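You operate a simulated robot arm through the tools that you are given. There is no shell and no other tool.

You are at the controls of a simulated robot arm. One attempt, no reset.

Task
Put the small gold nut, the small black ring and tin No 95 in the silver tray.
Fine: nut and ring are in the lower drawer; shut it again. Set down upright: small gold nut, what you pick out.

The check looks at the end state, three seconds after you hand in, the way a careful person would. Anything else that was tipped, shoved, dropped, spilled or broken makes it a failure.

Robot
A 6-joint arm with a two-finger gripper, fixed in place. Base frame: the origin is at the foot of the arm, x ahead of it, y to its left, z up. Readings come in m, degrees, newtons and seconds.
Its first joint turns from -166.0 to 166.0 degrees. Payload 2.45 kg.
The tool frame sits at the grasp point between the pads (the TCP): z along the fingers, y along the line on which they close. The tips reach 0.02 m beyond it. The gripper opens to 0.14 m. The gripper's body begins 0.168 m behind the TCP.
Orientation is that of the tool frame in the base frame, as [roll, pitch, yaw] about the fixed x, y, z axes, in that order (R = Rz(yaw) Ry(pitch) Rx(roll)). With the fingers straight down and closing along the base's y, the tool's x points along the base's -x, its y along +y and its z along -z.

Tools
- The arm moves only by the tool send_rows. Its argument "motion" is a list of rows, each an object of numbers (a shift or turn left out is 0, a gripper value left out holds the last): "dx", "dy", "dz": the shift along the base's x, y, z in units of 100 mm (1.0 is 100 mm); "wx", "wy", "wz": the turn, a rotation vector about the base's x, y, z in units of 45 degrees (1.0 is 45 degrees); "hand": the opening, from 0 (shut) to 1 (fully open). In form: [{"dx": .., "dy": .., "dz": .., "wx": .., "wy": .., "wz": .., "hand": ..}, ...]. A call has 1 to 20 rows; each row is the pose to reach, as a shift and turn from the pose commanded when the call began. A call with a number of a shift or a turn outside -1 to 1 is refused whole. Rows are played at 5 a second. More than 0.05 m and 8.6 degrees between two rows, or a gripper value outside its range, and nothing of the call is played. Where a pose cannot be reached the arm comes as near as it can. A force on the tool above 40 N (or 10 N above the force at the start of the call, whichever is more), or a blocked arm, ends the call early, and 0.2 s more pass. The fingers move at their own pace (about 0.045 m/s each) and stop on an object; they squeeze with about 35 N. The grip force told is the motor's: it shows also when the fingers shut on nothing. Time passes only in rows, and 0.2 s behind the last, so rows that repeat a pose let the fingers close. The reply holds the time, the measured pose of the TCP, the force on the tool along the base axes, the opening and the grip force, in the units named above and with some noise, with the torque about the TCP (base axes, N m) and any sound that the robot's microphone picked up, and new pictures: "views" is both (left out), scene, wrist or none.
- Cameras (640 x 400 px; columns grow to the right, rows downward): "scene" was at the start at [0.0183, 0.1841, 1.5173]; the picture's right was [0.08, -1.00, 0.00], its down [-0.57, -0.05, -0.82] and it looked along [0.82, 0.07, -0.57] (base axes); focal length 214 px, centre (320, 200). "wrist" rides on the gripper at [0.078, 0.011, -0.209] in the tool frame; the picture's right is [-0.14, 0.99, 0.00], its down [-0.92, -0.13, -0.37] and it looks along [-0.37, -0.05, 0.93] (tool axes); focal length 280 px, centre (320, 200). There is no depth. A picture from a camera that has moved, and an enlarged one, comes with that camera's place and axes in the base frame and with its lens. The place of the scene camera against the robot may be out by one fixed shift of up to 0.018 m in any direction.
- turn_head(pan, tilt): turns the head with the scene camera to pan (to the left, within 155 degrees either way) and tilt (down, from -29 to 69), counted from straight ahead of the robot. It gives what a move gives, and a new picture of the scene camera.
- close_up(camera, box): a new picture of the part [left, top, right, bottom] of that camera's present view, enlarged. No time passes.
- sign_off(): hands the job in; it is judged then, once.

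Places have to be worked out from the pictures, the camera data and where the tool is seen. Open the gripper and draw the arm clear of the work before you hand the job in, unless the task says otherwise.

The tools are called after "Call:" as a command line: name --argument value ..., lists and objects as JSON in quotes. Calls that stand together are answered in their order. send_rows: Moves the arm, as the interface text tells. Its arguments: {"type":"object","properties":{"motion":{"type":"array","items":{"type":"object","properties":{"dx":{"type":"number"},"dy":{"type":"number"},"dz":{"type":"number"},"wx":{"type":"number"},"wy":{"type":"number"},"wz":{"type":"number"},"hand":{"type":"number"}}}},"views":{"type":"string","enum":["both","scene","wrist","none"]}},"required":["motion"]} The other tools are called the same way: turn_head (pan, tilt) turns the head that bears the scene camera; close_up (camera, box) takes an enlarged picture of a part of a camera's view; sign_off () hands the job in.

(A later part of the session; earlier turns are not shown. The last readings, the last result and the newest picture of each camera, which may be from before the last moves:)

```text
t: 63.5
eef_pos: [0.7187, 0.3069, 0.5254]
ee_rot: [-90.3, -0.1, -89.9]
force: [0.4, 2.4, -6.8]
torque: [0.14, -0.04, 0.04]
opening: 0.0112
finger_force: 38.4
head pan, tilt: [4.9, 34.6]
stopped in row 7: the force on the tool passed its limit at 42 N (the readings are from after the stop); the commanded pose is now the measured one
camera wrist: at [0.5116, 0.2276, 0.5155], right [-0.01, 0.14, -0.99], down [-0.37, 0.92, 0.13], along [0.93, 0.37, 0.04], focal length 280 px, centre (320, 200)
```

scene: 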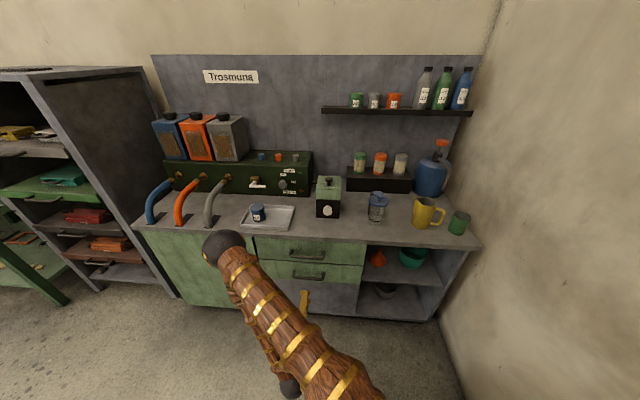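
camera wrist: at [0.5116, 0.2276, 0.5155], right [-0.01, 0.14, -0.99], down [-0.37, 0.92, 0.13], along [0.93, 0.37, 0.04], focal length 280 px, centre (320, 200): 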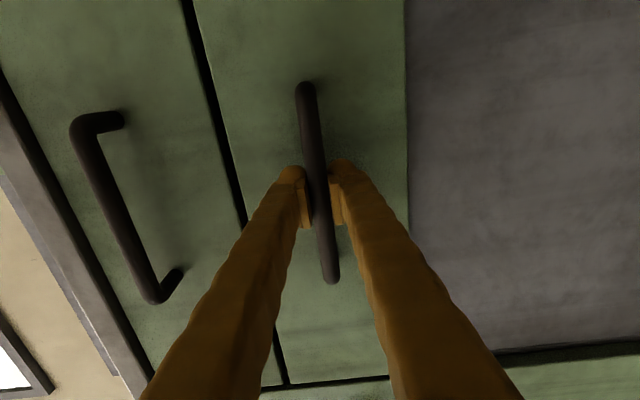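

The gripper has the bar (opening 11 mm). I pull slowly straight back 0.1 m.

Call:
send_rows --motion '[{"dx": -0.08}, {"dx": -0.16}, {"dx": -0.26}, {"dx": -0.36}, {"dx": -0.46}, {"dx": -0.56}, {"dx": -0.66}, {"dx": -0.76}, {"dx": -0.88}, {"dx": -1.0}, {"dx": -1.0}]' --views "both"

```text
t: 65.5
eef_pos: [0.6332, 0.3068, 0.5258]
ee_rot: [-90.5, -0.2, -89.9]
force: [0.4, 3.8, -8.5]
torque: [0.17, -0.05, 0.19]
opening: 0.0112
finger_force: 38.1
head pan, tilt: [4.9, 34.6]
stopped in row 10: the force on the tool passed its limit at 40 N (the readings are from after the stop); the commanded pose is now the measured one
camera wrist: at [0.4259, 0.2276, 0.5158], right [-0.01, 0.14, -0.99], down [-0.37, 0.92, 0.13], along [0.93, 0.37, 0.04], focal length 280 px, centre (320, 200)
```

scene: 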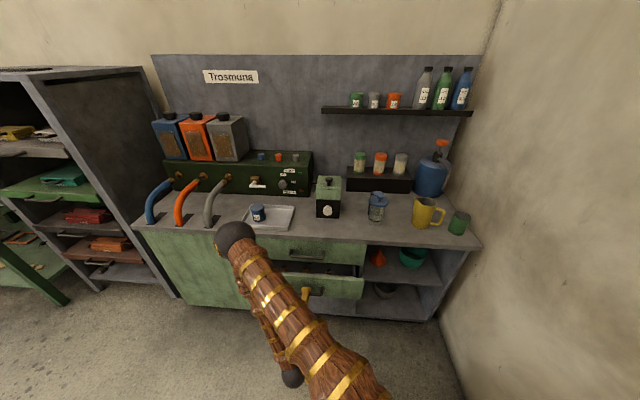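
wrist: 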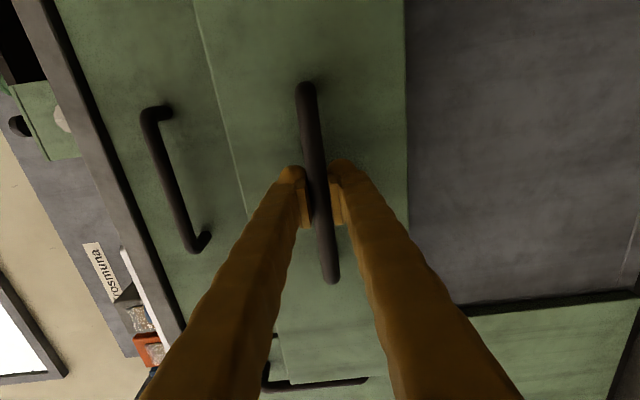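

The drawer is coming out (8.5 cm) but the force limit tripped; I continue pulling more gently.

Call:
send_rows --motion '[{"dx": -0.05}, {"dx": -0.1}, {"dx": -0.15}, {"dx": -0.2}, {"dx": -0.25}, {"dx": -0.3}, {"dx": -0.35}, {"dx": -0.4}, {"dx": -0.45}, {"dx": -0.5}, {"dx": -0.55}, {"dx": -0.6}, {"dx": -0.65}, {"dx": -0.65}]' --views "scene"

Call:
close_up --camera "scene" --box '[240, 230, 400, 330]'

```text
t: 68.5
eef_pos: [0.5689, 0.3064, 0.5237]
ee_rot: [-90.5, -0.1, -90.0]
force: [-1.3, 7.9, -25.2]
torque: [0.23, -0.04, 0.13]
opening: 0.011
finger_force: 38.2
head pan, tilt: [4.9, 34.6]
```

scene: 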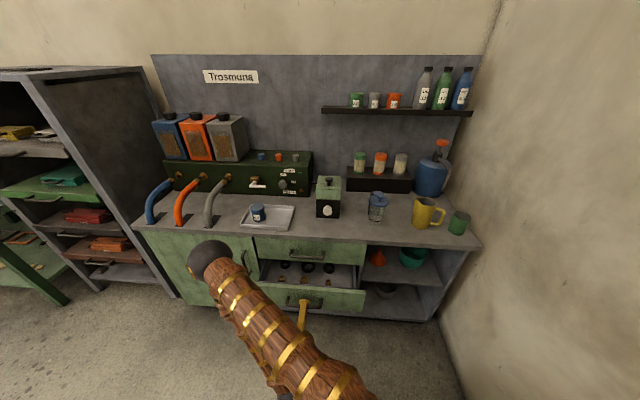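

```text
4.00 times, centred on (320, 280) of scene
camera zoom: at [0.0186, 0.1845, 1.5173], right [0.09, -1.0, 0.0], down [-0.57, -0.05, -0.82], along [0.82, 0.07, -0.57], focal length 858 px, centre (320, -120)
```

zoom: 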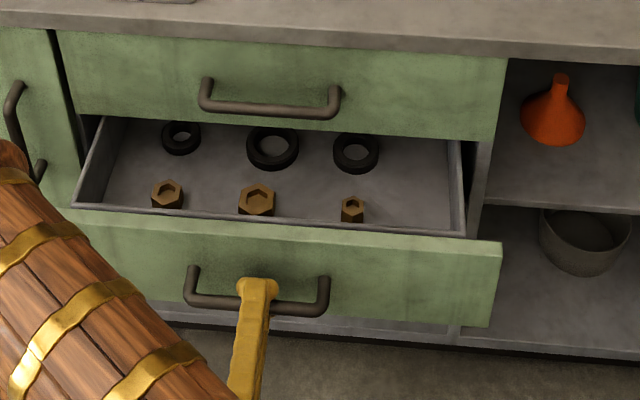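

The drawer is open 15 cm and shows three black rings and three gold nuts: the smallest nut is the right one (y ≈ 0.20), the smallest ring looks like the left one (y ≈ 0.46). I zoom in once to compare sizes, then release the handle.

Call:
close_up --camera "scene" --box '[260, 250, 360, 312]'

Call:
send_rows --motion '[{"dz": -0.01, "hand": 0.2}, {"dz": -0.01, "hand": 0.36}, {"dz": -0.01, "hand": 0.36}, {"dz": -0.01, "hand": 0.36}]' --views "wrist"

```text
6.40 times, centred on (310, 281) of scene
camera zoom: at [0.0186, 0.1845, 1.5173], right [0.09, -1.0, 0.0], down [-0.57, -0.05, -0.82], along [0.82, 0.07, -0.57], focal length 1373 px, centre (384, -318)
```

zoom: 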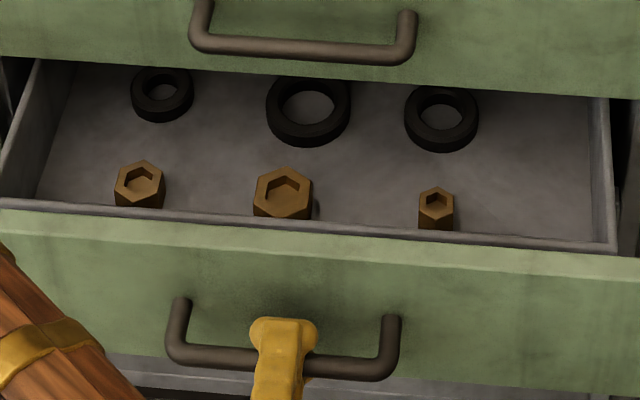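

```text
t: 69.5
eef_pos: [0.5689, 0.3058, 0.5236]
ee_rot: [-90.3, -0.1, -89.9]
force: [1.1, 0.4, -0.6]
torque: [0.02, -0.03, 0.01]
opening: 0.0504
finger_force: 0.0
head pan, tilt: [4.9, 34.6]
camera wrist: at [0.3609, 0.2275, 0.5149], right [-0.01, 0.14, -0.99], down [-0.37, 0.92, 0.13], along [0.93, 0.37, 0.04], focal length 280 px, centre (320, 200)
```

wrist: 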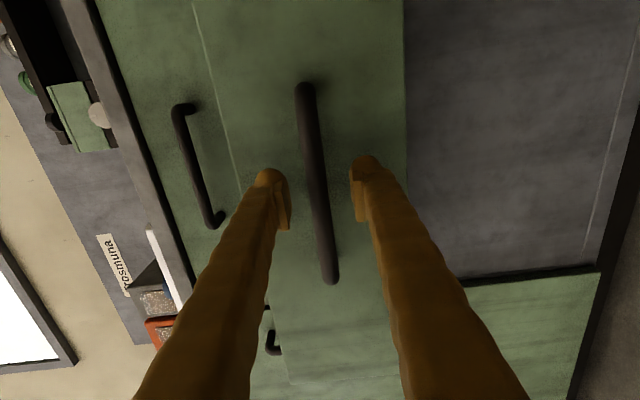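

Sizes: rings 63/85/75 px, nuts 52/60/36 px, so the small ring is the left one and the small nut the right one. The handle is free; I back away and move up-left.

Call:
send_rows --motion '[{"dx": -0.12}, {"dx": -0.24}, {"dx": -0.36}, {"dx": -0.45}, {"dx": -0.45}]' --views "none"

Call:
send_rows --motion '[{"dy": 0.25, "dz": 0.2}, {"dy": 0.5, "dz": 0.4}, {"dy": 0.75, "dz": 0.6}, {"dy": 1.0, "dz": 0.8}, {"dy": 1.0, "dz": 0.8}]' --views "none"

Call:
send_rows --motion '[{"dy": 0.15, "dz": 0.25}, {"dy": 0.3, "dz": 0.5}, {"dy": 0.45, "dz": 0.75}, {"dy": 0.6, "dz": 1.0}, {"dy": 0.6, "dz": 1.0}]' --views "wrist"

```text
t: 70.7
eef_pos: [0.523, 0.3076, 0.5246]
ee_rot: [-90.4, -0.1, -89.9]
force: [0.6, 0.3, -0.1]
torque: [-0.03, -0.04, 0.0]
opening: 0.0506
finger_force: 0.1
head pan, tilt: [4.9, 34.6]
```

```text
t: 71.9
eef_pos: [0.5235, 0.4065, 0.6035]
ee_rot: [-90.4, -0.1, -89.9]
force: [0.1, 0.1, 0.0]
torque: [-0.02, 0.0, 0.01]
opening: 0.0503
finger_force: 0.1
head pan, tilt: [4.9, 34.6]
```

```text
t: 73.1
eef_pos: [0.5228, 0.4683, 0.704]
ee_rot: [-90.4, -0.1, -89.9]
force: [-0.1, 0.8, -0.3]
torque: [0.01, 0.02, 0.0]
opening: 0.0504
finger_force: 0.1
head pan, tilt: [4.9, 34.6]
camera wrist: at [0.315, 0.3884, 0.6949], right [-0.01, 0.14, -0.99], down [-0.37, 0.92, 0.13], along [0.93, 0.37, 0.04], focal length 280 px, centre (320, 200)
```

wrist: 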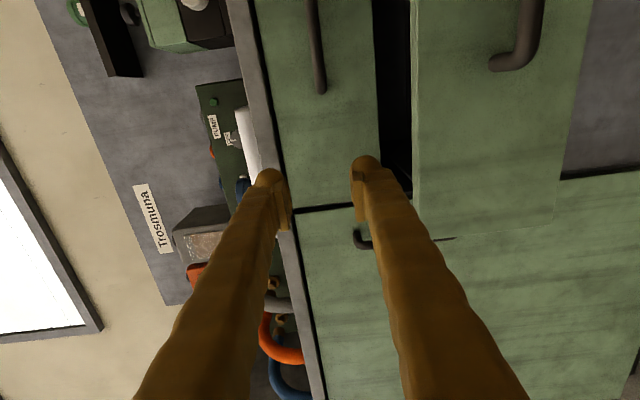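

Clear of the handle. I now swing the tool from level to pointing down (90° about y) in two stages, rising a bit.

Call:
send_rows --motion '[{"dz": 0.08, "wy": 0.143}, {"dz": 0.16, "wy": 0.286}, {"dz": 0.24, "wy": 0.429}, {"dz": 0.32, "wy": 0.571}, {"dz": 0.4, "wy": 0.714}, {"dz": 0.45, "wy": 0.857}, {"dz": 0.5, "wy": 1.0}, {"dz": 0.5, "wy": 1.0}]' --views "none"

Call:
send_rows --motion '[{"dz": 0.08, "wy": 0.143}, {"dz": 0.16, "wy": 0.286}, {"dz": 0.24, "wy": 0.429}, {"dz": 0.32, "wy": 0.571}, {"dz": 0.4, "wy": 0.714}, {"dz": 0.45, "wy": 0.857}, {"dz": 0.5, "wy": 1.0}, {"dz": 0.5, "wy": 1.0}, {"dz": 0.5, "wy": 1.0}, {"dz": 0.5, "wy": 1.0}]' --views "both"

```text
t: 74.9
eef_pos: [0.5229, 0.4677, 0.7547]
ee_rot: [-135.5, 0.0, -89.8]
force: [-0.7, -0.9, 0.8]
torque: [0.0, 0.01, 0.01]
opening: 0.0503
finger_force: 0.0
head pan, tilt: [4.9, 34.6]
```

```text
t: 77.1
eef_pos: [0.5236, 0.4663, 0.8046]
ee_rot: [179.6, 0.1, -89.9]
force: [-1.1, 0.3, -0.4]
torque: [-0.03, -0.02, 0.01]
opening: 0.0503
finger_force: 0.0
head pan, tilt: [4.9, 34.6]
camera wrist: at [0.5157, 0.3876, 1.0131], right [-0.99, 0.14, 0.01], down [0.13, 0.92, 0.37], along [0.04, 0.37, -0.93], focal length 280 px, centre (320, 200)
```

scene: 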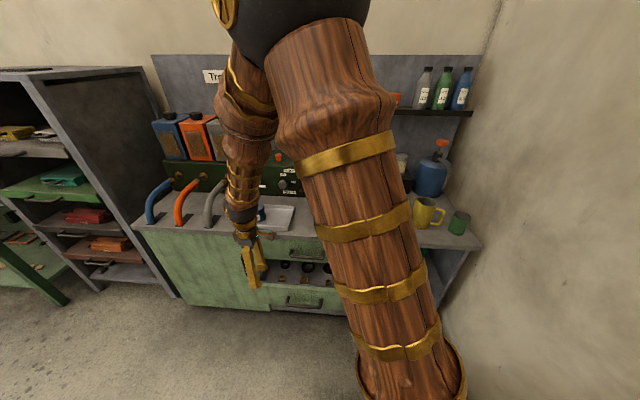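
wrist: 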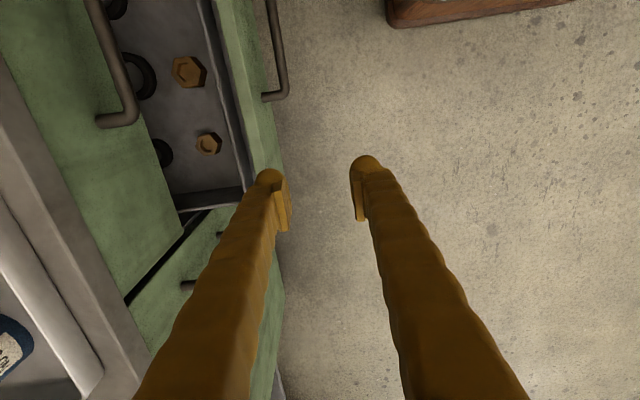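

The tool points down now and the wrist camera sees the open drawer. I zoom on it to locate the front panel's top edge and the items.

Call:
close_up --camera "wrist" --box '[80, 0, 320, 150]'

Call:
close_up --camera "wrist" --box '[80, 120, 320, 270]'

```text
2.67 times, centred on (200, 75) of wrist
camera zoom: at [0.5157, 0.3876, 1.0131], right [-0.99, 0.14, 0.01], down [0.13, 0.92, 0.37], along [0.04, 0.37, -0.93], focal length 748 px, centre (640, 533)
```

zoom: 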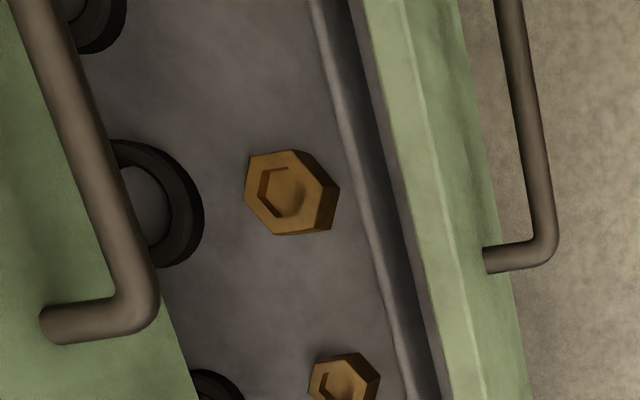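

```text
2.67 times, centred on (200, 195) of wrist
camera zoom: at [0.5157, 0.3876, 1.0131], right [-0.99, 0.14, 0.01], down [0.13, 0.92, 0.37], along [0.04, 0.37, -0.93], focal length 748 px, centre (640, 213)
```

zoom: 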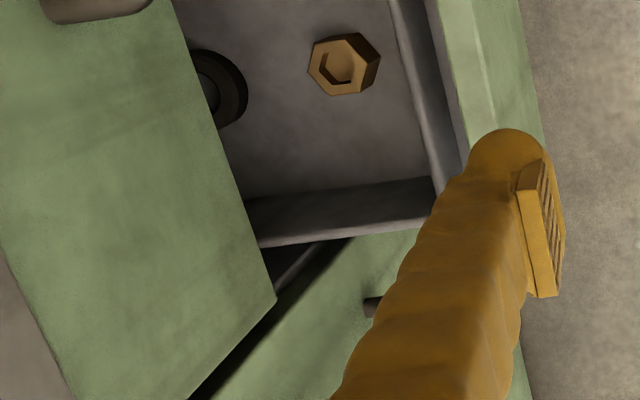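

Front wall spans about x 0.610–0.653 with its top at z ≈ 0.609. I move above it at y ≈ 0.396 (between the nuts), with an 8 cm opening, ready to straddle it.

Call:
send_rows --motion '[{"dx": 0.27, "dy": -0.17, "hand": 0.57}, {"dx": 0.54, "dy": -0.35}, {"dx": 0.8, "dy": -0.52, "dz": -0.2}, {"dx": 1.0, "dy": -0.7, "dz": -0.4}, {"dx": 1.0, "dy": -0.7, "dz": -0.6}, {"dx": 1.0, "dy": -0.7, "dz": -0.8}, {"dx": 1.0, "dy": -0.7, "dz": -0.8}]' --views "wrist"

Call:
close_up --camera "wrist" --box '[200, 100, 440, 250]'

```text
t: 78.7
eef_pos: [0.6227, 0.3974, 0.7238]
ee_rot: [179.7, 0.1, -89.9]
force: [0.1, 0.0, -1.2]
torque: [-0.01, 0.0, -0.02]
opening: 0.0799
finger_force: 0.0
head pan, tilt: [4.9, 34.6]
camera wrist: at [0.6152, 0.3179, 0.9322], right [-0.99, 0.14, 0.01], down [0.13, 0.92, 0.37], along [0.04, 0.37, -0.93], focal length 280 px, centre (320, 200)
```

wrist: 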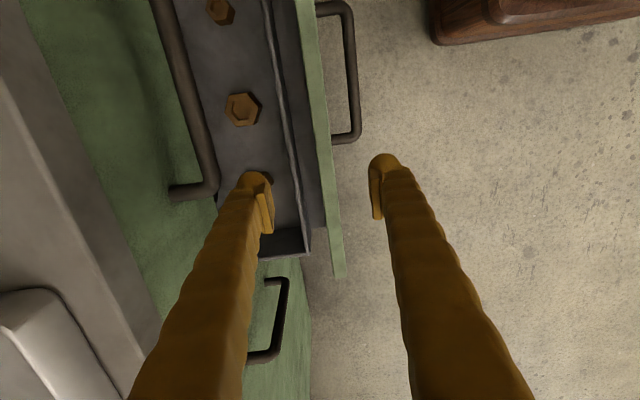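

```text
2.67 times, centred on (320, 175) of wrist
camera zoom: at [0.6152, 0.3179, 0.9322], right [-0.99, 0.14, 0.01], down [0.13, 0.92, 0.37], along [0.04, 0.37, -0.93], focal length 748 px, centre (320, 267)
```

zoom: 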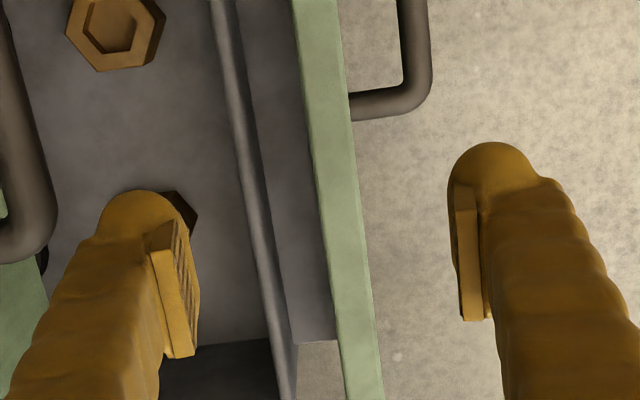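

The green panel (x 0.611–0.628, top z 0.609) stands higher than the gray box behind it, so I straddle just the panel: shift to x 0.620 and lower to z ≈ 0.592.

Call:
send_rows --motion '[{"dx": -0.03, "dz": -0.25, "hand": 0.45}, {"dx": -0.03, "dz": -0.5}, {"dx": -0.03, "dz": -0.75}, {"dx": -0.03, "dz": -1.0}, {"dx": -0.03, "dz": -1.0}]' --views "wrist"

Call:
close_up --camera "wrist" --box '[200, 100, 440, 250]'

```text
t: 79.9
eef_pos: [0.6201, 0.3971, 0.625]
ee_rot: [179.5, 0.1, -89.9]
force: [0.4, -0.7, -0.1]
torque: [0.02, 0.03, -0.02]
opening: 0.0632
finger_force: 0.2
head pan, tilt: [4.9, 34.6]
camera wrist: at [0.6126, 0.3178, 0.8327], right [-0.99, 0.14, 0.01], down [0.13, 0.92, 0.37], along [0.04, 0.37, -0.93], focal length 280 px, centre (320, 200)
```

wrist: 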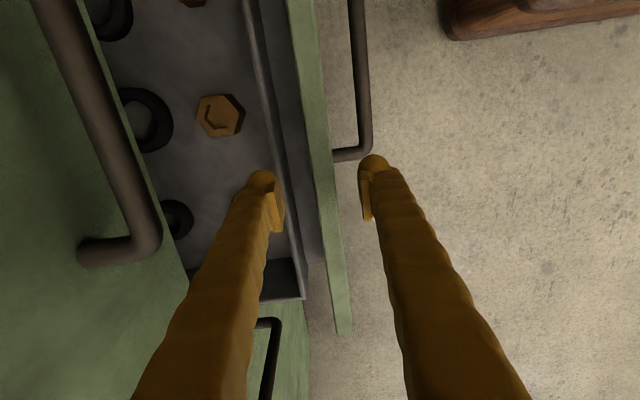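

```text
2.67 times, centred on (320, 175) of wrist
camera zoom: at [0.6126, 0.3178, 0.8327], right [-0.99, 0.14, 0.01], down [0.13, 0.92, 0.37], along [0.04, 0.37, -0.93], focal length 748 px, centre (320, 267)
```

zoom: 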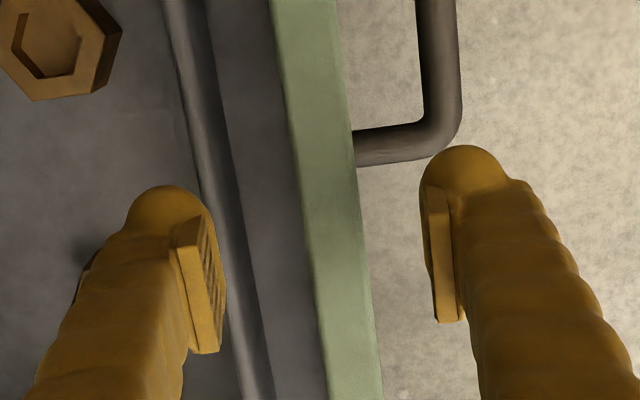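

The panel is between the fingers, about 4 mm toward the robot. I shift 4 mm, lower to z 0.592 and close on the panel.

Call:
send_rows --motion '[{"dx": -0.04, "dz": -0.1}, {"dx": -0.04, "dz": -0.2}, {"dx": -0.04, "dz": -0.33}, {"dx": -0.04, "dz": -0.33}, {"dx": -0.04, "dz": -0.33, "hand": 0.05}, {"dx": -0.04, "dz": -0.33, "hand": 0.05}, {"dx": -0.04, "dz": -0.33, "hand": 0.05}, {"dx": -0.04, "dz": -0.33, "hand": 0.05}, {"dx": -0.04, "dz": -0.33, "hand": 0.05}]' --views "wrist"

```text
t: 81.9
eef_pos: [0.6176, 0.3974, 0.5923]
ee_rot: [179.7, 0.1, -89.9]
force: [0.2, 0.4, -1.3]
torque: [0.02, -0.03, -0.07]
opening: 0.0191
finger_force: 44.3
head pan, tilt: [4.9, 34.6]
camera wrist: at [0.609, 0.3182, 0.8002], right [-0.99, 0.14, 0.01], down [0.13, 0.92, 0.37], along [0.04, 0.37, -0.93], focal length 280 px, centre (320, 200)
```

wrist: 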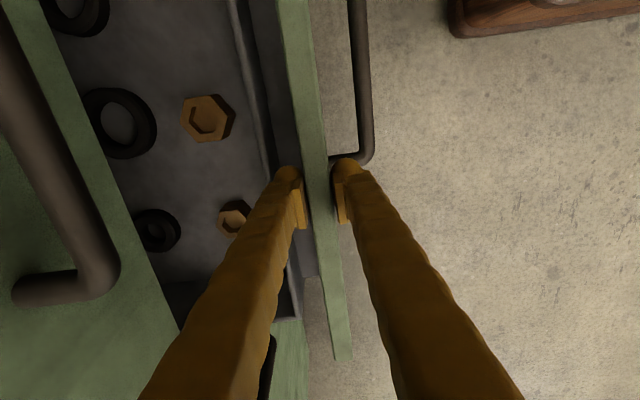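

The panel is gripped (19 mm). I pull the drawer out slowly another 9 cm.

Call:
send_rows --motion '[{"dx": -0.04}, {"dx": -0.08}, {"dx": -0.13}, {"dx": -0.18}, {"dx": -0.23}, {"dx": -0.28}, {"dx": -0.33}, {"dx": -0.38}, {"dx": -0.43}, {"dx": -0.48}, {"dx": -0.53}, {"dx": -0.58}, {"dx": -0.63}, {"dx": -0.68}, {"dx": -0.73}, {"dx": -0.78}, {"dx": -0.83}, {"dx": -0.87}, {"dx": -0.9}, {"dx": -0.9}]' --views "both"

```text
t: 86.1
eef_pos: [0.5259, 0.3956, 0.5904]
ee_rot: [179.6, 0.0, -90.0]
force: [0.2, 26.7, -2.0]
torque: [0.3, 0.03, -0.12]
opening: 0.0191
finger_force: 43.9
head pan, tilt: [4.9, 34.6]
camera wrist: at [0.5186, 0.3179, 0.8002], right [-0.99, 0.14, 0.01], down [0.13, 0.92, 0.37], along [0.04, 0.37, -0.93], focal length 280 px, centre (320, 200)
```

scene: 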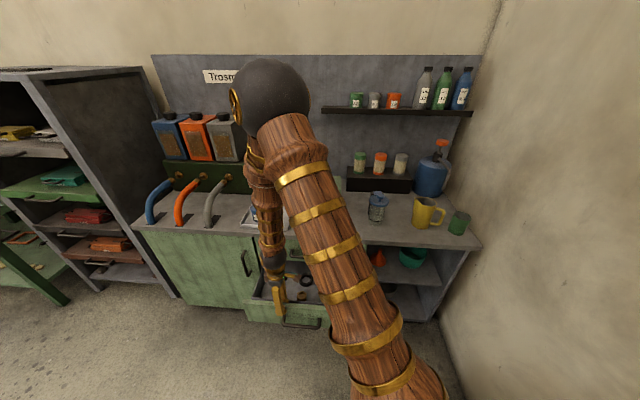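
wrist: 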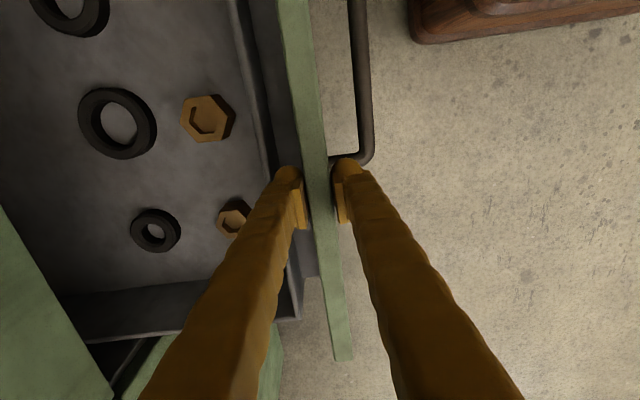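

Drawer out 24 cm; the ring is still at x ≈ 0.75, so I pull another 8.5 cm slowly.

Call:
send_rows --motion '[{"dx": -0.04}, {"dx": -0.08}, {"dx": -0.13}, {"dx": -0.18}, {"dx": -0.23}, {"dx": -0.28}, {"dx": -0.33}, {"dx": -0.38}, {"dx": -0.43}, {"dx": -0.48}, {"dx": -0.53}, {"dx": -0.58}, {"dx": -0.63}, {"dx": -0.68}, {"dx": -0.73}, {"dx": -0.78}, {"dx": -0.82}, {"dx": -0.85}, {"dx": -0.85}]' --views "both"

```text
t: 90.1
eef_pos: [0.4415, 0.3973, 0.5906]
ee_rot: [179.5, 0.2, -89.9]
force: [0.8, 4.6, 3.0]
torque: [0.06, -0.02, -0.1]
opening: 0.0191
finger_force: 44.6
head pan, tilt: [4.9, 34.6]
camera wrist: at [0.4336, 0.3177, 0.8], right [-0.99, 0.14, 0.01], down [0.13, 0.92, 0.37], along [0.04, 0.37, -0.93], focal length 280 px, centre (320, 200)
```

scene: 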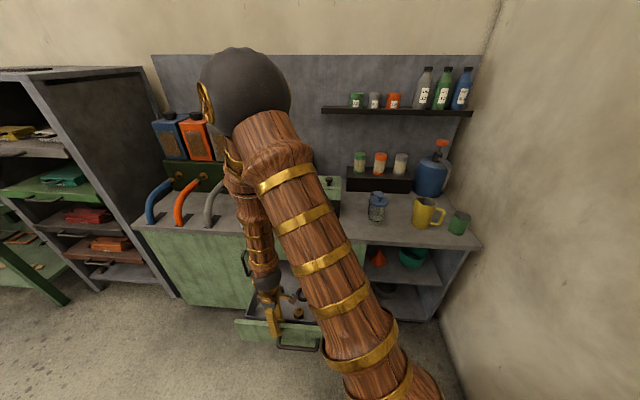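
wrist: 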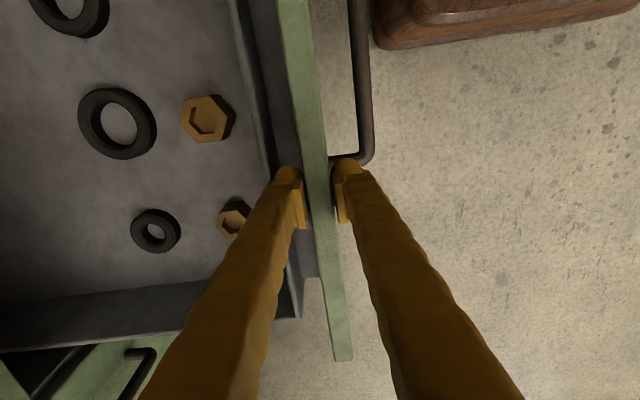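

The drawer is out about 32.5 cm, bringing the ring to x ≈ 0.67 and the nut to x ≈ 0.56. I release the panel and rise above it.

Call:
send_rows --motion '[{"hand": 0.2}, {"hand": 0.4}, {"hand": 0.45}, {"hand": 0.45}]' --views "none"

Call:
send_rows --motion '[{"dz": 0.2}, {"dz": 0.4}, {"dz": 0.6}, {"dz": 0.8}, {"dx": 0.2, "dy": -0.1, "dz": 1.0}, {"dx": 0.5, "dy": -0.4, "dz": 1.0}, {"dx": 0.8, "dy": -0.7, "dz": 1.0}, {"dx": 1.0, "dy": -1.0, "dz": 1.0}, {"dx": 1.0, "dy": -1.0, "dz": 1.0}]' --views "both"

```text
t: 91.1
eef_pos: [0.44, 0.3971, 0.5917]
ee_rot: [179.6, 0.2, -89.9]
force: [1.0, 0.8, 0.4]
torque: [0.01, 0.01, 0.0]
opening: 0.0628
finger_force: 0.0
head pan, tilt: [4.9, 34.6]
```

```text
t: 93.1
eef_pos: [0.5411, 0.2961, 0.6904]
ee_rot: [179.5, 0.1, -90.0]
force: [-0.5, 0.4, 0.2]
torque: [0.01, -0.01, 0.0]
opening: 0.0633
finger_force: 0.0
head pan, tilt: [4.9, 34.6]
camera wrist: at [0.5339, 0.2174, 0.8991], right [-0.99, 0.14, 0.01], down [0.13, 0.92, 0.37], along [0.04, 0.37, -0.93], focal length 280 px, centre (320, 200)
```

scene: 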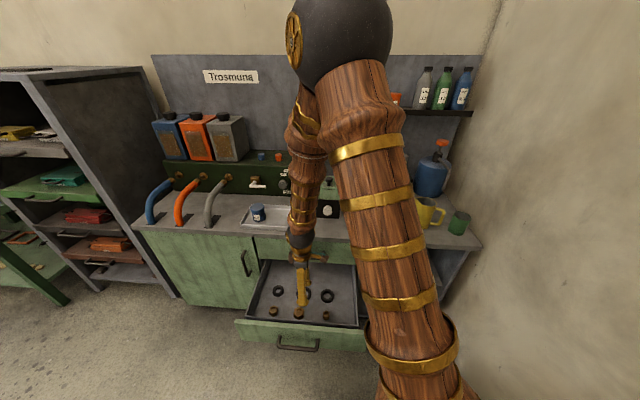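
wrist: 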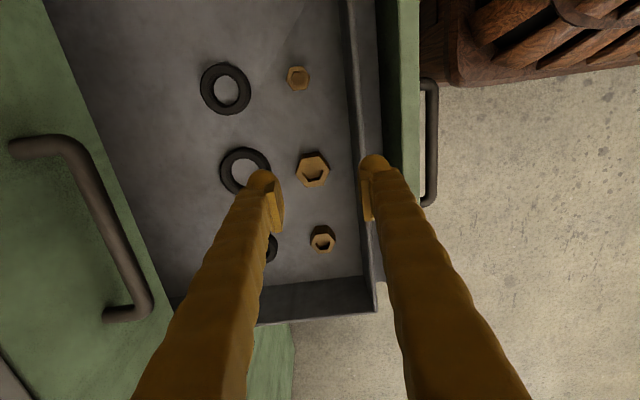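

A clear overhead view of the drawer: the small nut is at about (0.557, 0.198). I zoom in on the nut and the rings.

Call:
close_up --camera "wrist" --box '[258, 53, 338, 103]'

Call:
close_up --camera "wrist" --box '[190, 40, 350, 140]'

```text
8.00 times, centred on (298, 78) of wrist
camera zoom: at [0.5339, 0.2174, 0.8991], right [-0.99, 0.14, 0.01], down [0.13, 0.92, 0.37], along [0.04, 0.37, -0.93], focal length 2243 px, centre (496, 1176)
```

zoom: 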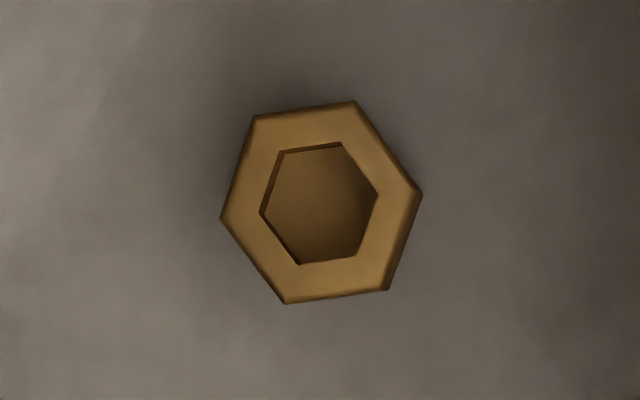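

```text
4.00 times, centred on (270, 90) of wrist
camera zoom: at [0.5339, 0.2174, 0.8991], right [-0.99, 0.14, 0.01], down [0.13, 0.92, 0.37], along [0.04, 0.37, -0.93], focal length 1122 px, centre (520, 640)
```

zoom: 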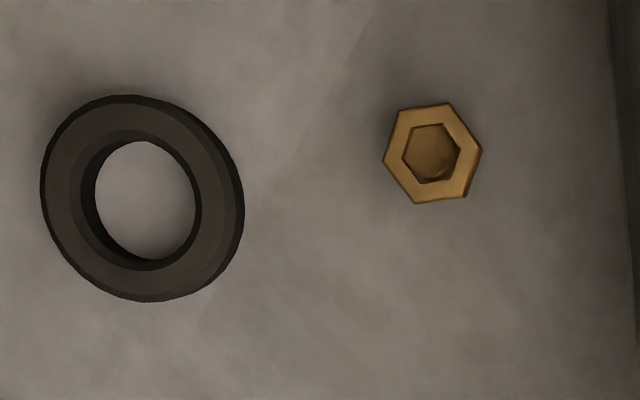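

The hex nut is about 29 mm across flats with flats facing ±y, so closing along y suits it. I reorient: tilt the tips 20° to the right, then swing 90° about vertical, ending with the tool pitched 20° forward and closing along y, which also keeps the wrist clear of its singularity.

Call:
send_rows --motion '[{"wx": -0.12}, {"wx": -0.24}, {"wx": -0.36}, {"wx": -0.445}, {"wx": -0.445}]' --views "none"

Call:
send_rows --motion '[{"wz": 0.125}, {"wz": 0.25}, {"wz": 0.375}, {"wz": 0.5}, {"wz": 0.625}, {"wz": 0.75}, {"wz": 0.875}, {"wz": 1.0}, {"wz": 1.0}]' --views "none"

Call:
send_rows --motion '[{"wz": 0.125}, {"wz": 0.25}, {"wz": 0.375}, {"wz": 0.5}, {"wz": 0.625}, {"wz": 0.75}, {"wz": 0.875}, {"wz": 1.0}, {"wz": 1.0}, {"wz": 1.0}]' --views "both"

```text
t: 94.3
eef_pos: [0.5419, 0.2968, 0.6912]
ee_rot: [179.6, -20.0, -89.9]
force: [-0.6, 0.4, -0.2]
torque: [-0.04, 0.02, -0.01]
opening: 0.0629
finger_force: 0.1
head pan, tilt: [4.9, 34.6]
```

```text
t: 96.3
eef_pos: [0.5413, 0.2963, 0.6916]
ee_rot: [179.5, -20.0, -44.8]
force: [1.4, 0.1, 0.0]
torque: [-0.03, -0.02, 0.01]
opening: 0.0632
finger_force: 0.0
head pan, tilt: [4.9, 34.6]
```

```text
t: 98.5
eef_pos: [0.5411, 0.2969, 0.6914]
ee_rot: [179.5, -19.9, 0.1]
force: [0.4, -0.6, -0.6]
torque: [-0.02, 0.0, -0.04]
opening: 0.063
finger_force: 0.0
head pan, tilt: [4.9, 34.6]
camera wrist: at [0.5448, 0.2874, 0.9145], right [-0.13, -0.99, -0.04], down [-0.99, 0.13, 0.03], along [-0.03, 0.04, -1.0], focal length 280 px, centre (320, 200)
```

scene: 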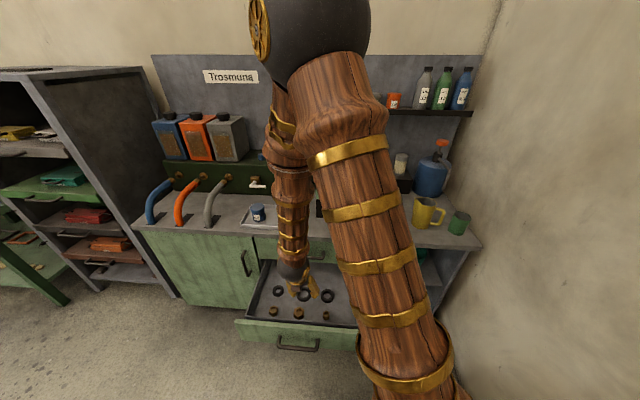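
wrist: 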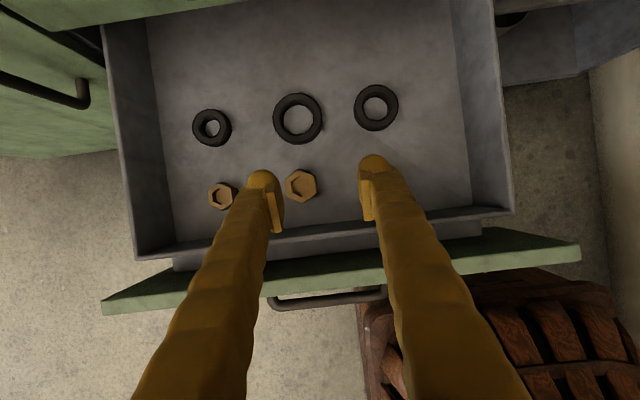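

Now the camera looks straight down with the drawer in full view; the small ring is confirmed as the left one at about (0.667, 0.457). I move over the small nut and down to z ≈ 0.60 to measure it closer.

Call:
send_rows --motion '[{"dx": 0.03, "dy": -0.25, "dz": -0.1}, {"dx": 0.06, "dy": -0.5, "dz": -0.3}, {"dx": 0.1, "dy": -0.75, "dz": -0.5}, {"dx": 0.1, "dy": -0.955, "dz": -0.7}, {"dx": 0.1, "dy": -0.955, "dz": -0.9}, {"dx": 0.1, "dy": -0.955, "dz": -0.9}]' --views "wrist"

Call:
close_up --camera "wrist" --box '[240, 130, 400, 230]'

```text
t: 99.9
eef_pos: [0.553, 0.2027, 0.6022]
ee_rot: [179.4, -19.7, 0.1]
force: [-0.2, 0.7, 0.6]
torque: [0.0, -0.02, 0.03]
opening: 0.0633
finger_force: 0.1
head pan, tilt: [4.9, 34.6]
camera wrist: at [0.557, 0.193, 0.8247], right [-0.13, -0.99, -0.04], down [-0.99, 0.13, 0.04], along [-0.03, 0.04, -1.0], focal length 280 px, centre (320, 200)
```

wrist: 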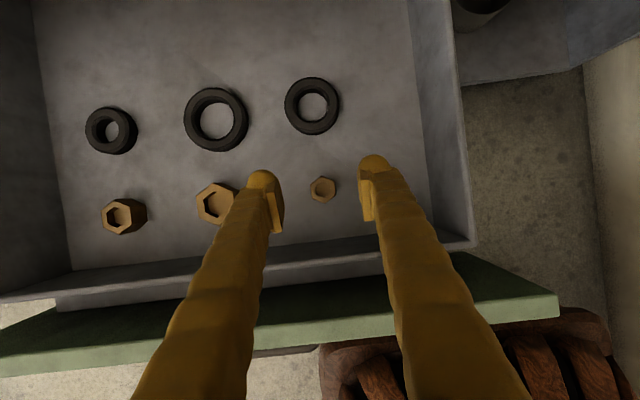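

```text
4.00 times, centred on (320, 180) of wrist
camera zoom: at [0.557, 0.193, 0.8247], right [-0.13, -0.99, -0.04], down [-0.99, 0.13, 0.04], along [-0.03, 0.04, -1.0], focal length 1122 px, centre (320, 280)
```

zoom: 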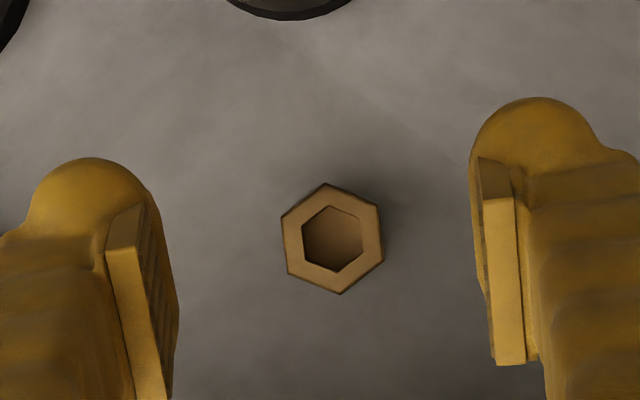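

The nut sits centred between the fingers. I lower to z ≈ 0.54 and re-check before touching down.

Call:
send_rows --motion '[{"dz": -0.2}, {"dz": -0.4}, {"dz": -0.6}, {"dz": -0.6}]' --views "wrist"

Call:
close_up --camera "wrist" --box '[240, 130, 400, 230]'

```text
t: 100.9
eef_pos: [0.551, 0.2028, 0.5422]
ee_rot: [179.5, -19.8, 0.1]
force: [-0.8, 0.0, -0.8]
torque: [-0.05, -0.03, 0.01]
opening: 0.0631
finger_force: 0.0
head pan, tilt: [4.9, 34.6]
camera wrist: at [0.5547, 0.1921, 0.7647], right [-0.13, -0.99, -0.04], down [-0.99, 0.13, 0.03], along [-0.03, 0.04, -1.0], focal length 280 px, centre (320, 200)
```

wrist: 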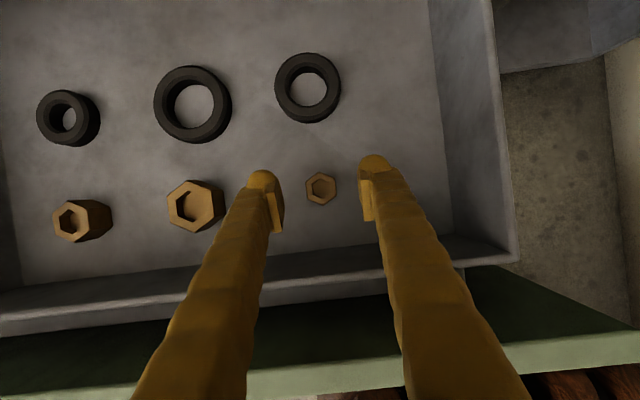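

```text
4.00 times, centred on (320, 180) of wrist
camera zoom: at [0.5547, 0.1921, 0.7647], right [-0.13, -0.99, -0.04], down [-0.99, 0.13, 0.03], along [-0.03, 0.04, -1.0], focal length 1122 px, centre (320, 280)
```

zoom: 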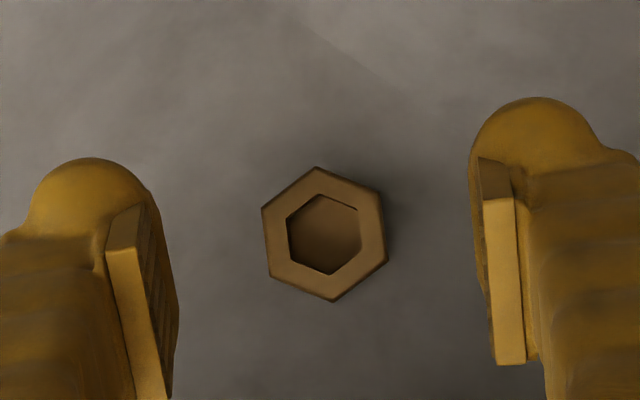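

Size change between the two heights puts the nut's top at z ≈ 0.496 and its centre at (0.558, 0.201). I go down to TCP z 0.500 at x 0.554, watching the force.

Call:
send_rows --motion '[{"dx": 0.027, "dy": -0.018, "dz": -0.1}, {"dx": 0.027, "dy": -0.018, "dz": -0.2}, {"dx": 0.027, "dy": -0.018, "dz": -0.3}, {"dx": 0.027, "dy": -0.018, "dz": -0.38}, {"dx": 0.027, "dy": -0.018, "dz": -0.42}, {"dx": 0.027, "dy": -0.018, "dz": -0.42}]' --views "wrist"

Call:
close_up --camera "wrist" --box '[240, 130, 400, 230]'

```text
t: 102.3
eef_pos: [0.5545, 0.1994, 0.4985]
ee_rot: [179.3, -19.9, 0.1]
force: [-0.1, 0.4, -0.5]
torque: [0.03, 0.03, 0.01]
opening: 0.0632
finger_force: 0.1
head pan, tilt: [4.9, 34.6]
camera wrist: at [0.5576, 0.1911, 0.7225], right [-0.13, -0.99, -0.04], down [-0.99, 0.13, 0.03], along [-0.03, 0.04, -1.0], focal length 280 px, centre (320, 200)
```

wrist: 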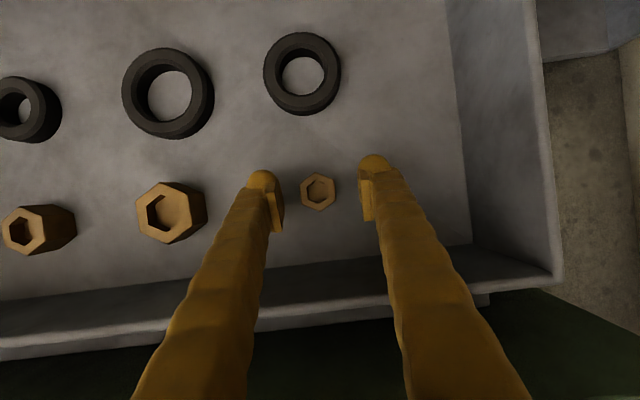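

```text
4.00 times, centred on (320, 180) of wrist
camera zoom: at [0.5576, 0.1911, 0.7225], right [-0.13, -0.99, -0.04], down [-0.99, 0.13, 0.03], along [-0.03, 0.04, -1.0], focal length 1122 px, centre (320, 280)
```

zoom: 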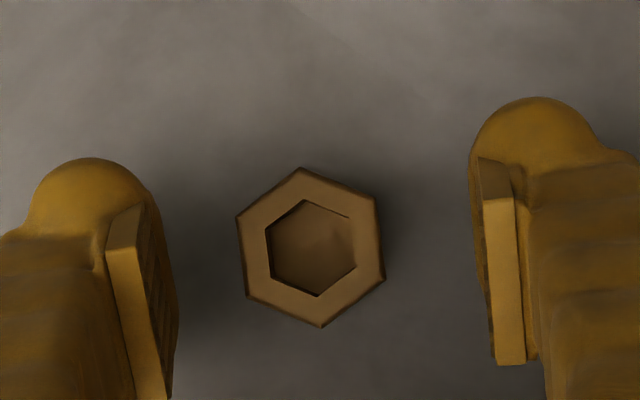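

Good alignment; the nut is 2 mm to the left of centre. I nudge that and close on the flats.

Call:
send_rows --motion '[{"dy": 0.02}, {"dy": 0.02, "hand": 0.3}, {"dy": 0.02, "hand": 0.24}, {"dy": 0.02, "hand": 0.15}, {"dy": 0.02, "hand": 0.1}, {"dy": 0.02, "hand": 0.1}, {"dy": 0.02, "hand": 0.1}]' --views "wrist"

Call:
close_up --camera "wrist" --box '[240, 130, 400, 230]'

```text
t: 103.9
eef_pos: [0.5535, 0.2024, 0.5003]
ee_rot: [179.4, -19.8, 0.1]
force: [0.1, -0.1, -0.5]
torque: [0.0, 0.04, 0.01]
opening: 0.032
finger_force: 34.8
head pan, tilt: [4.9, 34.6]
camera wrist: at [0.5578, 0.1927, 0.7221], right [-0.13, -0.99, -0.04], down [-0.99, 0.13, 0.03], along [-0.03, 0.04, -1.0], focal length 280 px, centre (320, 200)
```

wrist: 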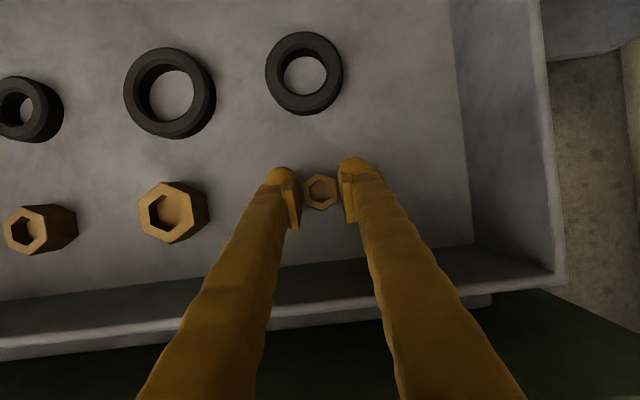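

```text
4.00 times, centred on (320, 180) of wrist
camera zoom: at [0.5578, 0.1927, 0.7221], right [-0.13, -0.99, -0.04], down [-0.99, 0.13, 0.03], along [-0.03, 0.04, -1.0], focal length 1122 px, centre (320, 280)
```

zoom: 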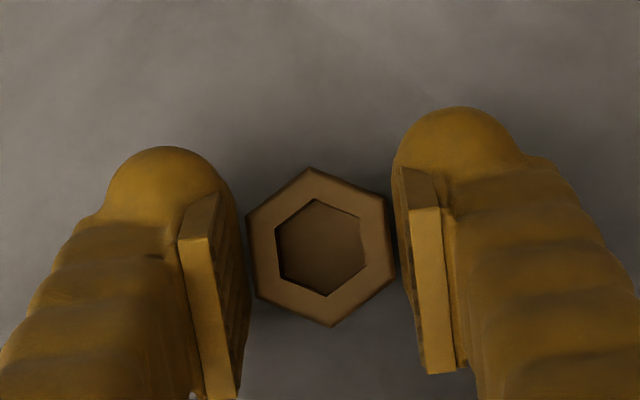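

The nut is held (32 mm, 34.8 N). I lift it 10 cm and check.

Call:
send_rows --motion '[{"dz": 0.1}, {"dz": 0.2}, {"dz": 0.4}, {"dz": 0.6}, {"dz": 0.8}, {"dz": 1.0}, {"dz": 1.0}]' --views "both"

Call:
close_up --camera "wrist" --box '[240, 130, 400, 230]'

```text
t: 105.5
eef_pos: [0.5531, 0.2012, 0.5979]
ee_rot: [179.5, -19.9, 0.0]
force: [0.2, 0.7, 0.2]
torque: [0.01, 0.0, 0.0]
opening: 0.0319
finger_force: 34.6
head pan, tilt: [4.9, 34.6]
camera wrist: at [0.5577, 0.1917, 0.8224], right [-0.13, -0.99, -0.04], down [-0.99, 0.13, 0.03], along [-0.03, 0.04, -1.0], focal length 280 px, centre (320, 200)
```

scene: 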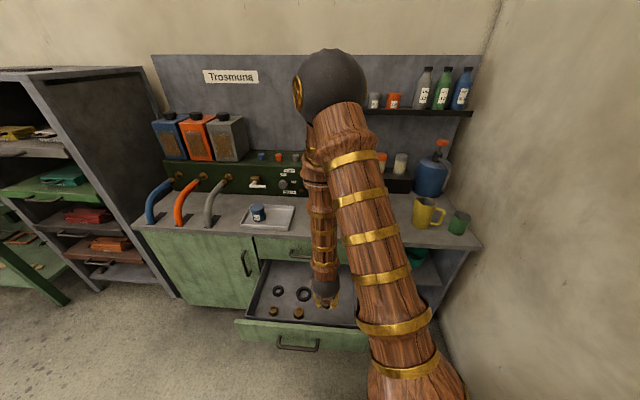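
wrist: 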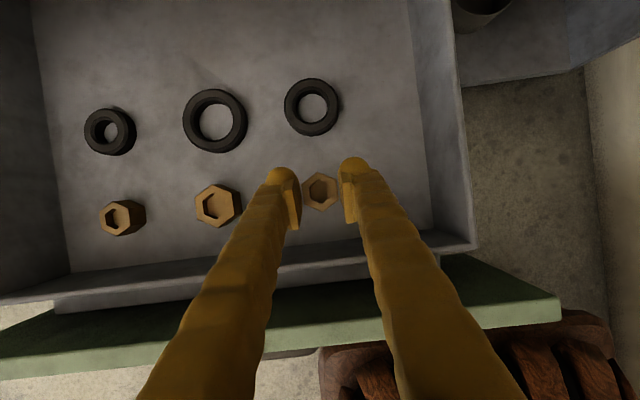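

```text
4.00 times, centred on (320, 180) of wrist
camera zoom: at [0.5577, 0.1917, 0.8224], right [-0.13, -0.99, -0.04], down [-0.99, 0.13, 0.03], along [-0.03, 0.04, -1.0], focal length 1122 px, centre (320, 280)
```

zoom: 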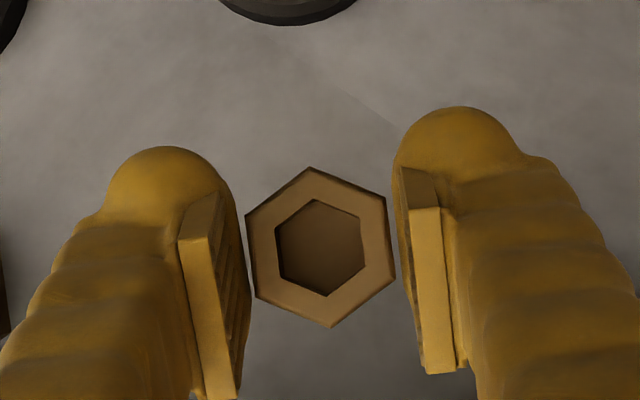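

The nut came up cleanly without shifting in the grip. I carry it up and left in front of the cabinet, then over toward the tray's right half.

Call:
send_rows --motion '[{"dx": 0.01, "dy": 0.14, "dz": 0.14}, {"dx": 0.03, "dy": 0.28, "dz": 0.28}, {"dx": 0.04, "dy": 0.42, "dz": 0.42}, {"dx": 0.06, "dy": 0.57, "dz": 0.57}, {"dx": 0.07, "dy": 0.71, "dz": 0.71}, {"dx": 0.09, "dy": 0.86, "dz": 0.86}, {"dx": 0.1, "dy": 1.0, "dz": 1.0}, {"dx": 0.1, "dy": 1.0, "dz": 1.0}]' --views "none"

Call:
send_rows --motion '[{"dx": 0.01, "dy": 0.14, "dz": 0.14}, {"dx": 0.03, "dy": 0.28, "dz": 0.28}, {"dx": 0.04, "dy": 0.42, "dz": 0.42}, {"dx": 0.06, "dy": 0.57, "dz": 0.57}, {"dx": 0.07, "dy": 0.71, "dz": 0.71}, {"dx": 0.09, "dy": 0.86, "dz": 0.86}, {"dx": 0.1, "dy": 1.0, "dz": 1.0}, {"dx": 0.1, "dy": 1.0, "dz": 1.0}]' --views "none"

Call:
send_rows --motion '[{"dx": 0.07, "dy": 0.07, "dz": 0.14}, {"dx": 0.14, "dy": 0.14, "dz": 0.28}, {"dx": 0.21, "dy": 0.21, "dz": 0.42}, {"dx": 0.28, "dy": 0.28, "dz": 0.57}, {"dx": 0.35, "dy": 0.35, "dz": 0.71}, {"dx": 0.43, "dy": 0.43, "dz": 0.86}, {"dx": 0.5, "dy": 0.5, "dz": 1.0}, {"dx": 0.5, "dy": 0.5, "dz": 1.0}]' --views "both"

```text
t: 107.3
eef_pos: [0.5636, 0.3028, 0.6995]
ee_rot: [179.6, -19.8, 0.0]
force: [-0.9, 0.5, -0.7]
torque: [-0.01, -0.03, 0.01]
opening: 0.0316
finger_force: 35.1
head pan, tilt: [4.9, 34.6]
```

```text
t: 109.1
eef_pos: [0.5741, 0.4028, 0.7986]
ee_rot: [179.5, -19.9, 0.1]
force: [0.4, 0.7, -1.1]
torque: [-0.03, 0.03, 0.0]
opening: 0.0319
finger_force: 35.3
head pan, tilt: [4.9, 34.6]
```

```text
t: 110.9
eef_pos: [0.6239, 0.4506, 0.8994]
ee_rot: [179.6, -19.9, 0.1]
force: [0.5, 0.0, -0.6]
torque: [0.01, 0.0, 0.0]
opening: 0.0319
finger_force: 34.6
head pan, tilt: [4.9, 34.6]
camera wrist: at [0.6278, 0.4419, 1.1223], right [-0.13, -0.99, -0.04], down [-0.99, 0.13, 0.03], along [-0.03, 0.04, -1.0], focal length 280 px, centre (320, 200)
```

scene: 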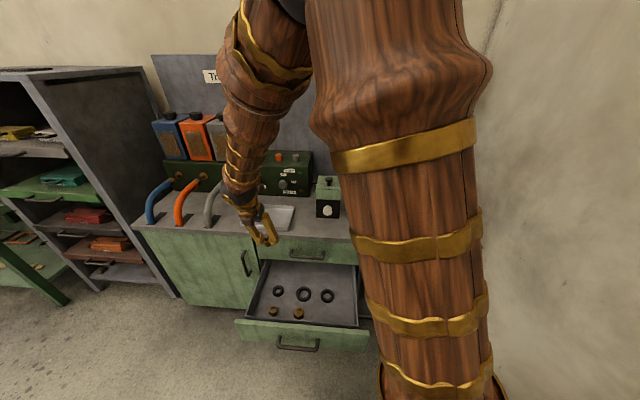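
wrist: 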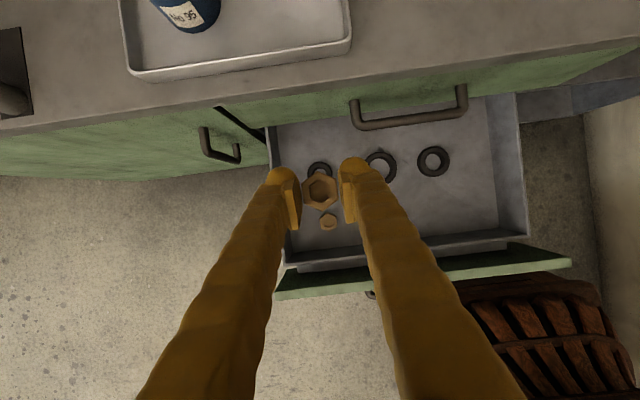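

Smooth so far with the nut steady in the grip and the tray visible ahead. I continue forward over the tray at z ≈ 0.95.

Call:
send_rows --motion '[{"dx": 0.2, "dz": 0.1}, {"dx": 0.4, "dz": 0.2}, {"dx": 0.6, "dz": 0.3}, {"dx": 0.8, "dz": 0.4}, {"dx": 1.0, "dz": 0.5}, {"dx": 1.0, "dz": 0.5}]' --views "none"

Call:
send_rows --motion '[{"dx": 0.2}, {"dx": 0.4}, {"dx": 0.6}, {"dx": 0.8}, {"dx": 1.0}, {"dx": 1.0}]' --views "both"

```text
t: 112.3
eef_pos: [0.7238, 0.4514, 0.9493]
ee_rot: [179.5, -20.0, 0.1]
force: [-0.1, 0.3, -0.2]
torque: [-0.01, -0.01, 0.0]
opening: 0.0318
finger_force: 35.0
head pan, tilt: [4.9, 34.6]
```

```text
t: 113.7
eef_pos: [0.8247, 0.4507, 0.9474]
ee_rot: [179.6, -19.9, 0.2]
force: [-0.3, -0.5, -0.7]
torque: [-0.02, 0.01, 0.0]
opening: 0.0319
finger_force: 35.1
head pan, tilt: [4.9, 34.6]
camera wrist: at [0.828, 0.4421, 1.1715], right [-0.13, -0.99, -0.04], down [-0.99, 0.13, 0.03], along [-0.03, 0.04, -1.0], focal length 280 px, centre (320, 200)
```

scene: 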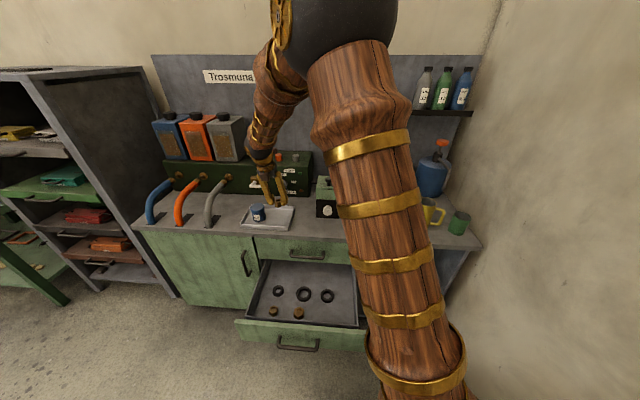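
wrist: 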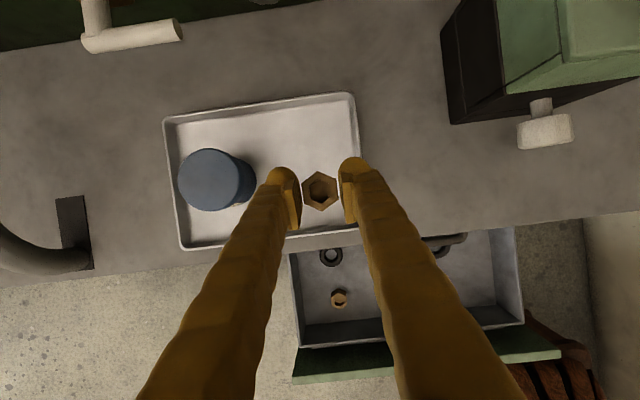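

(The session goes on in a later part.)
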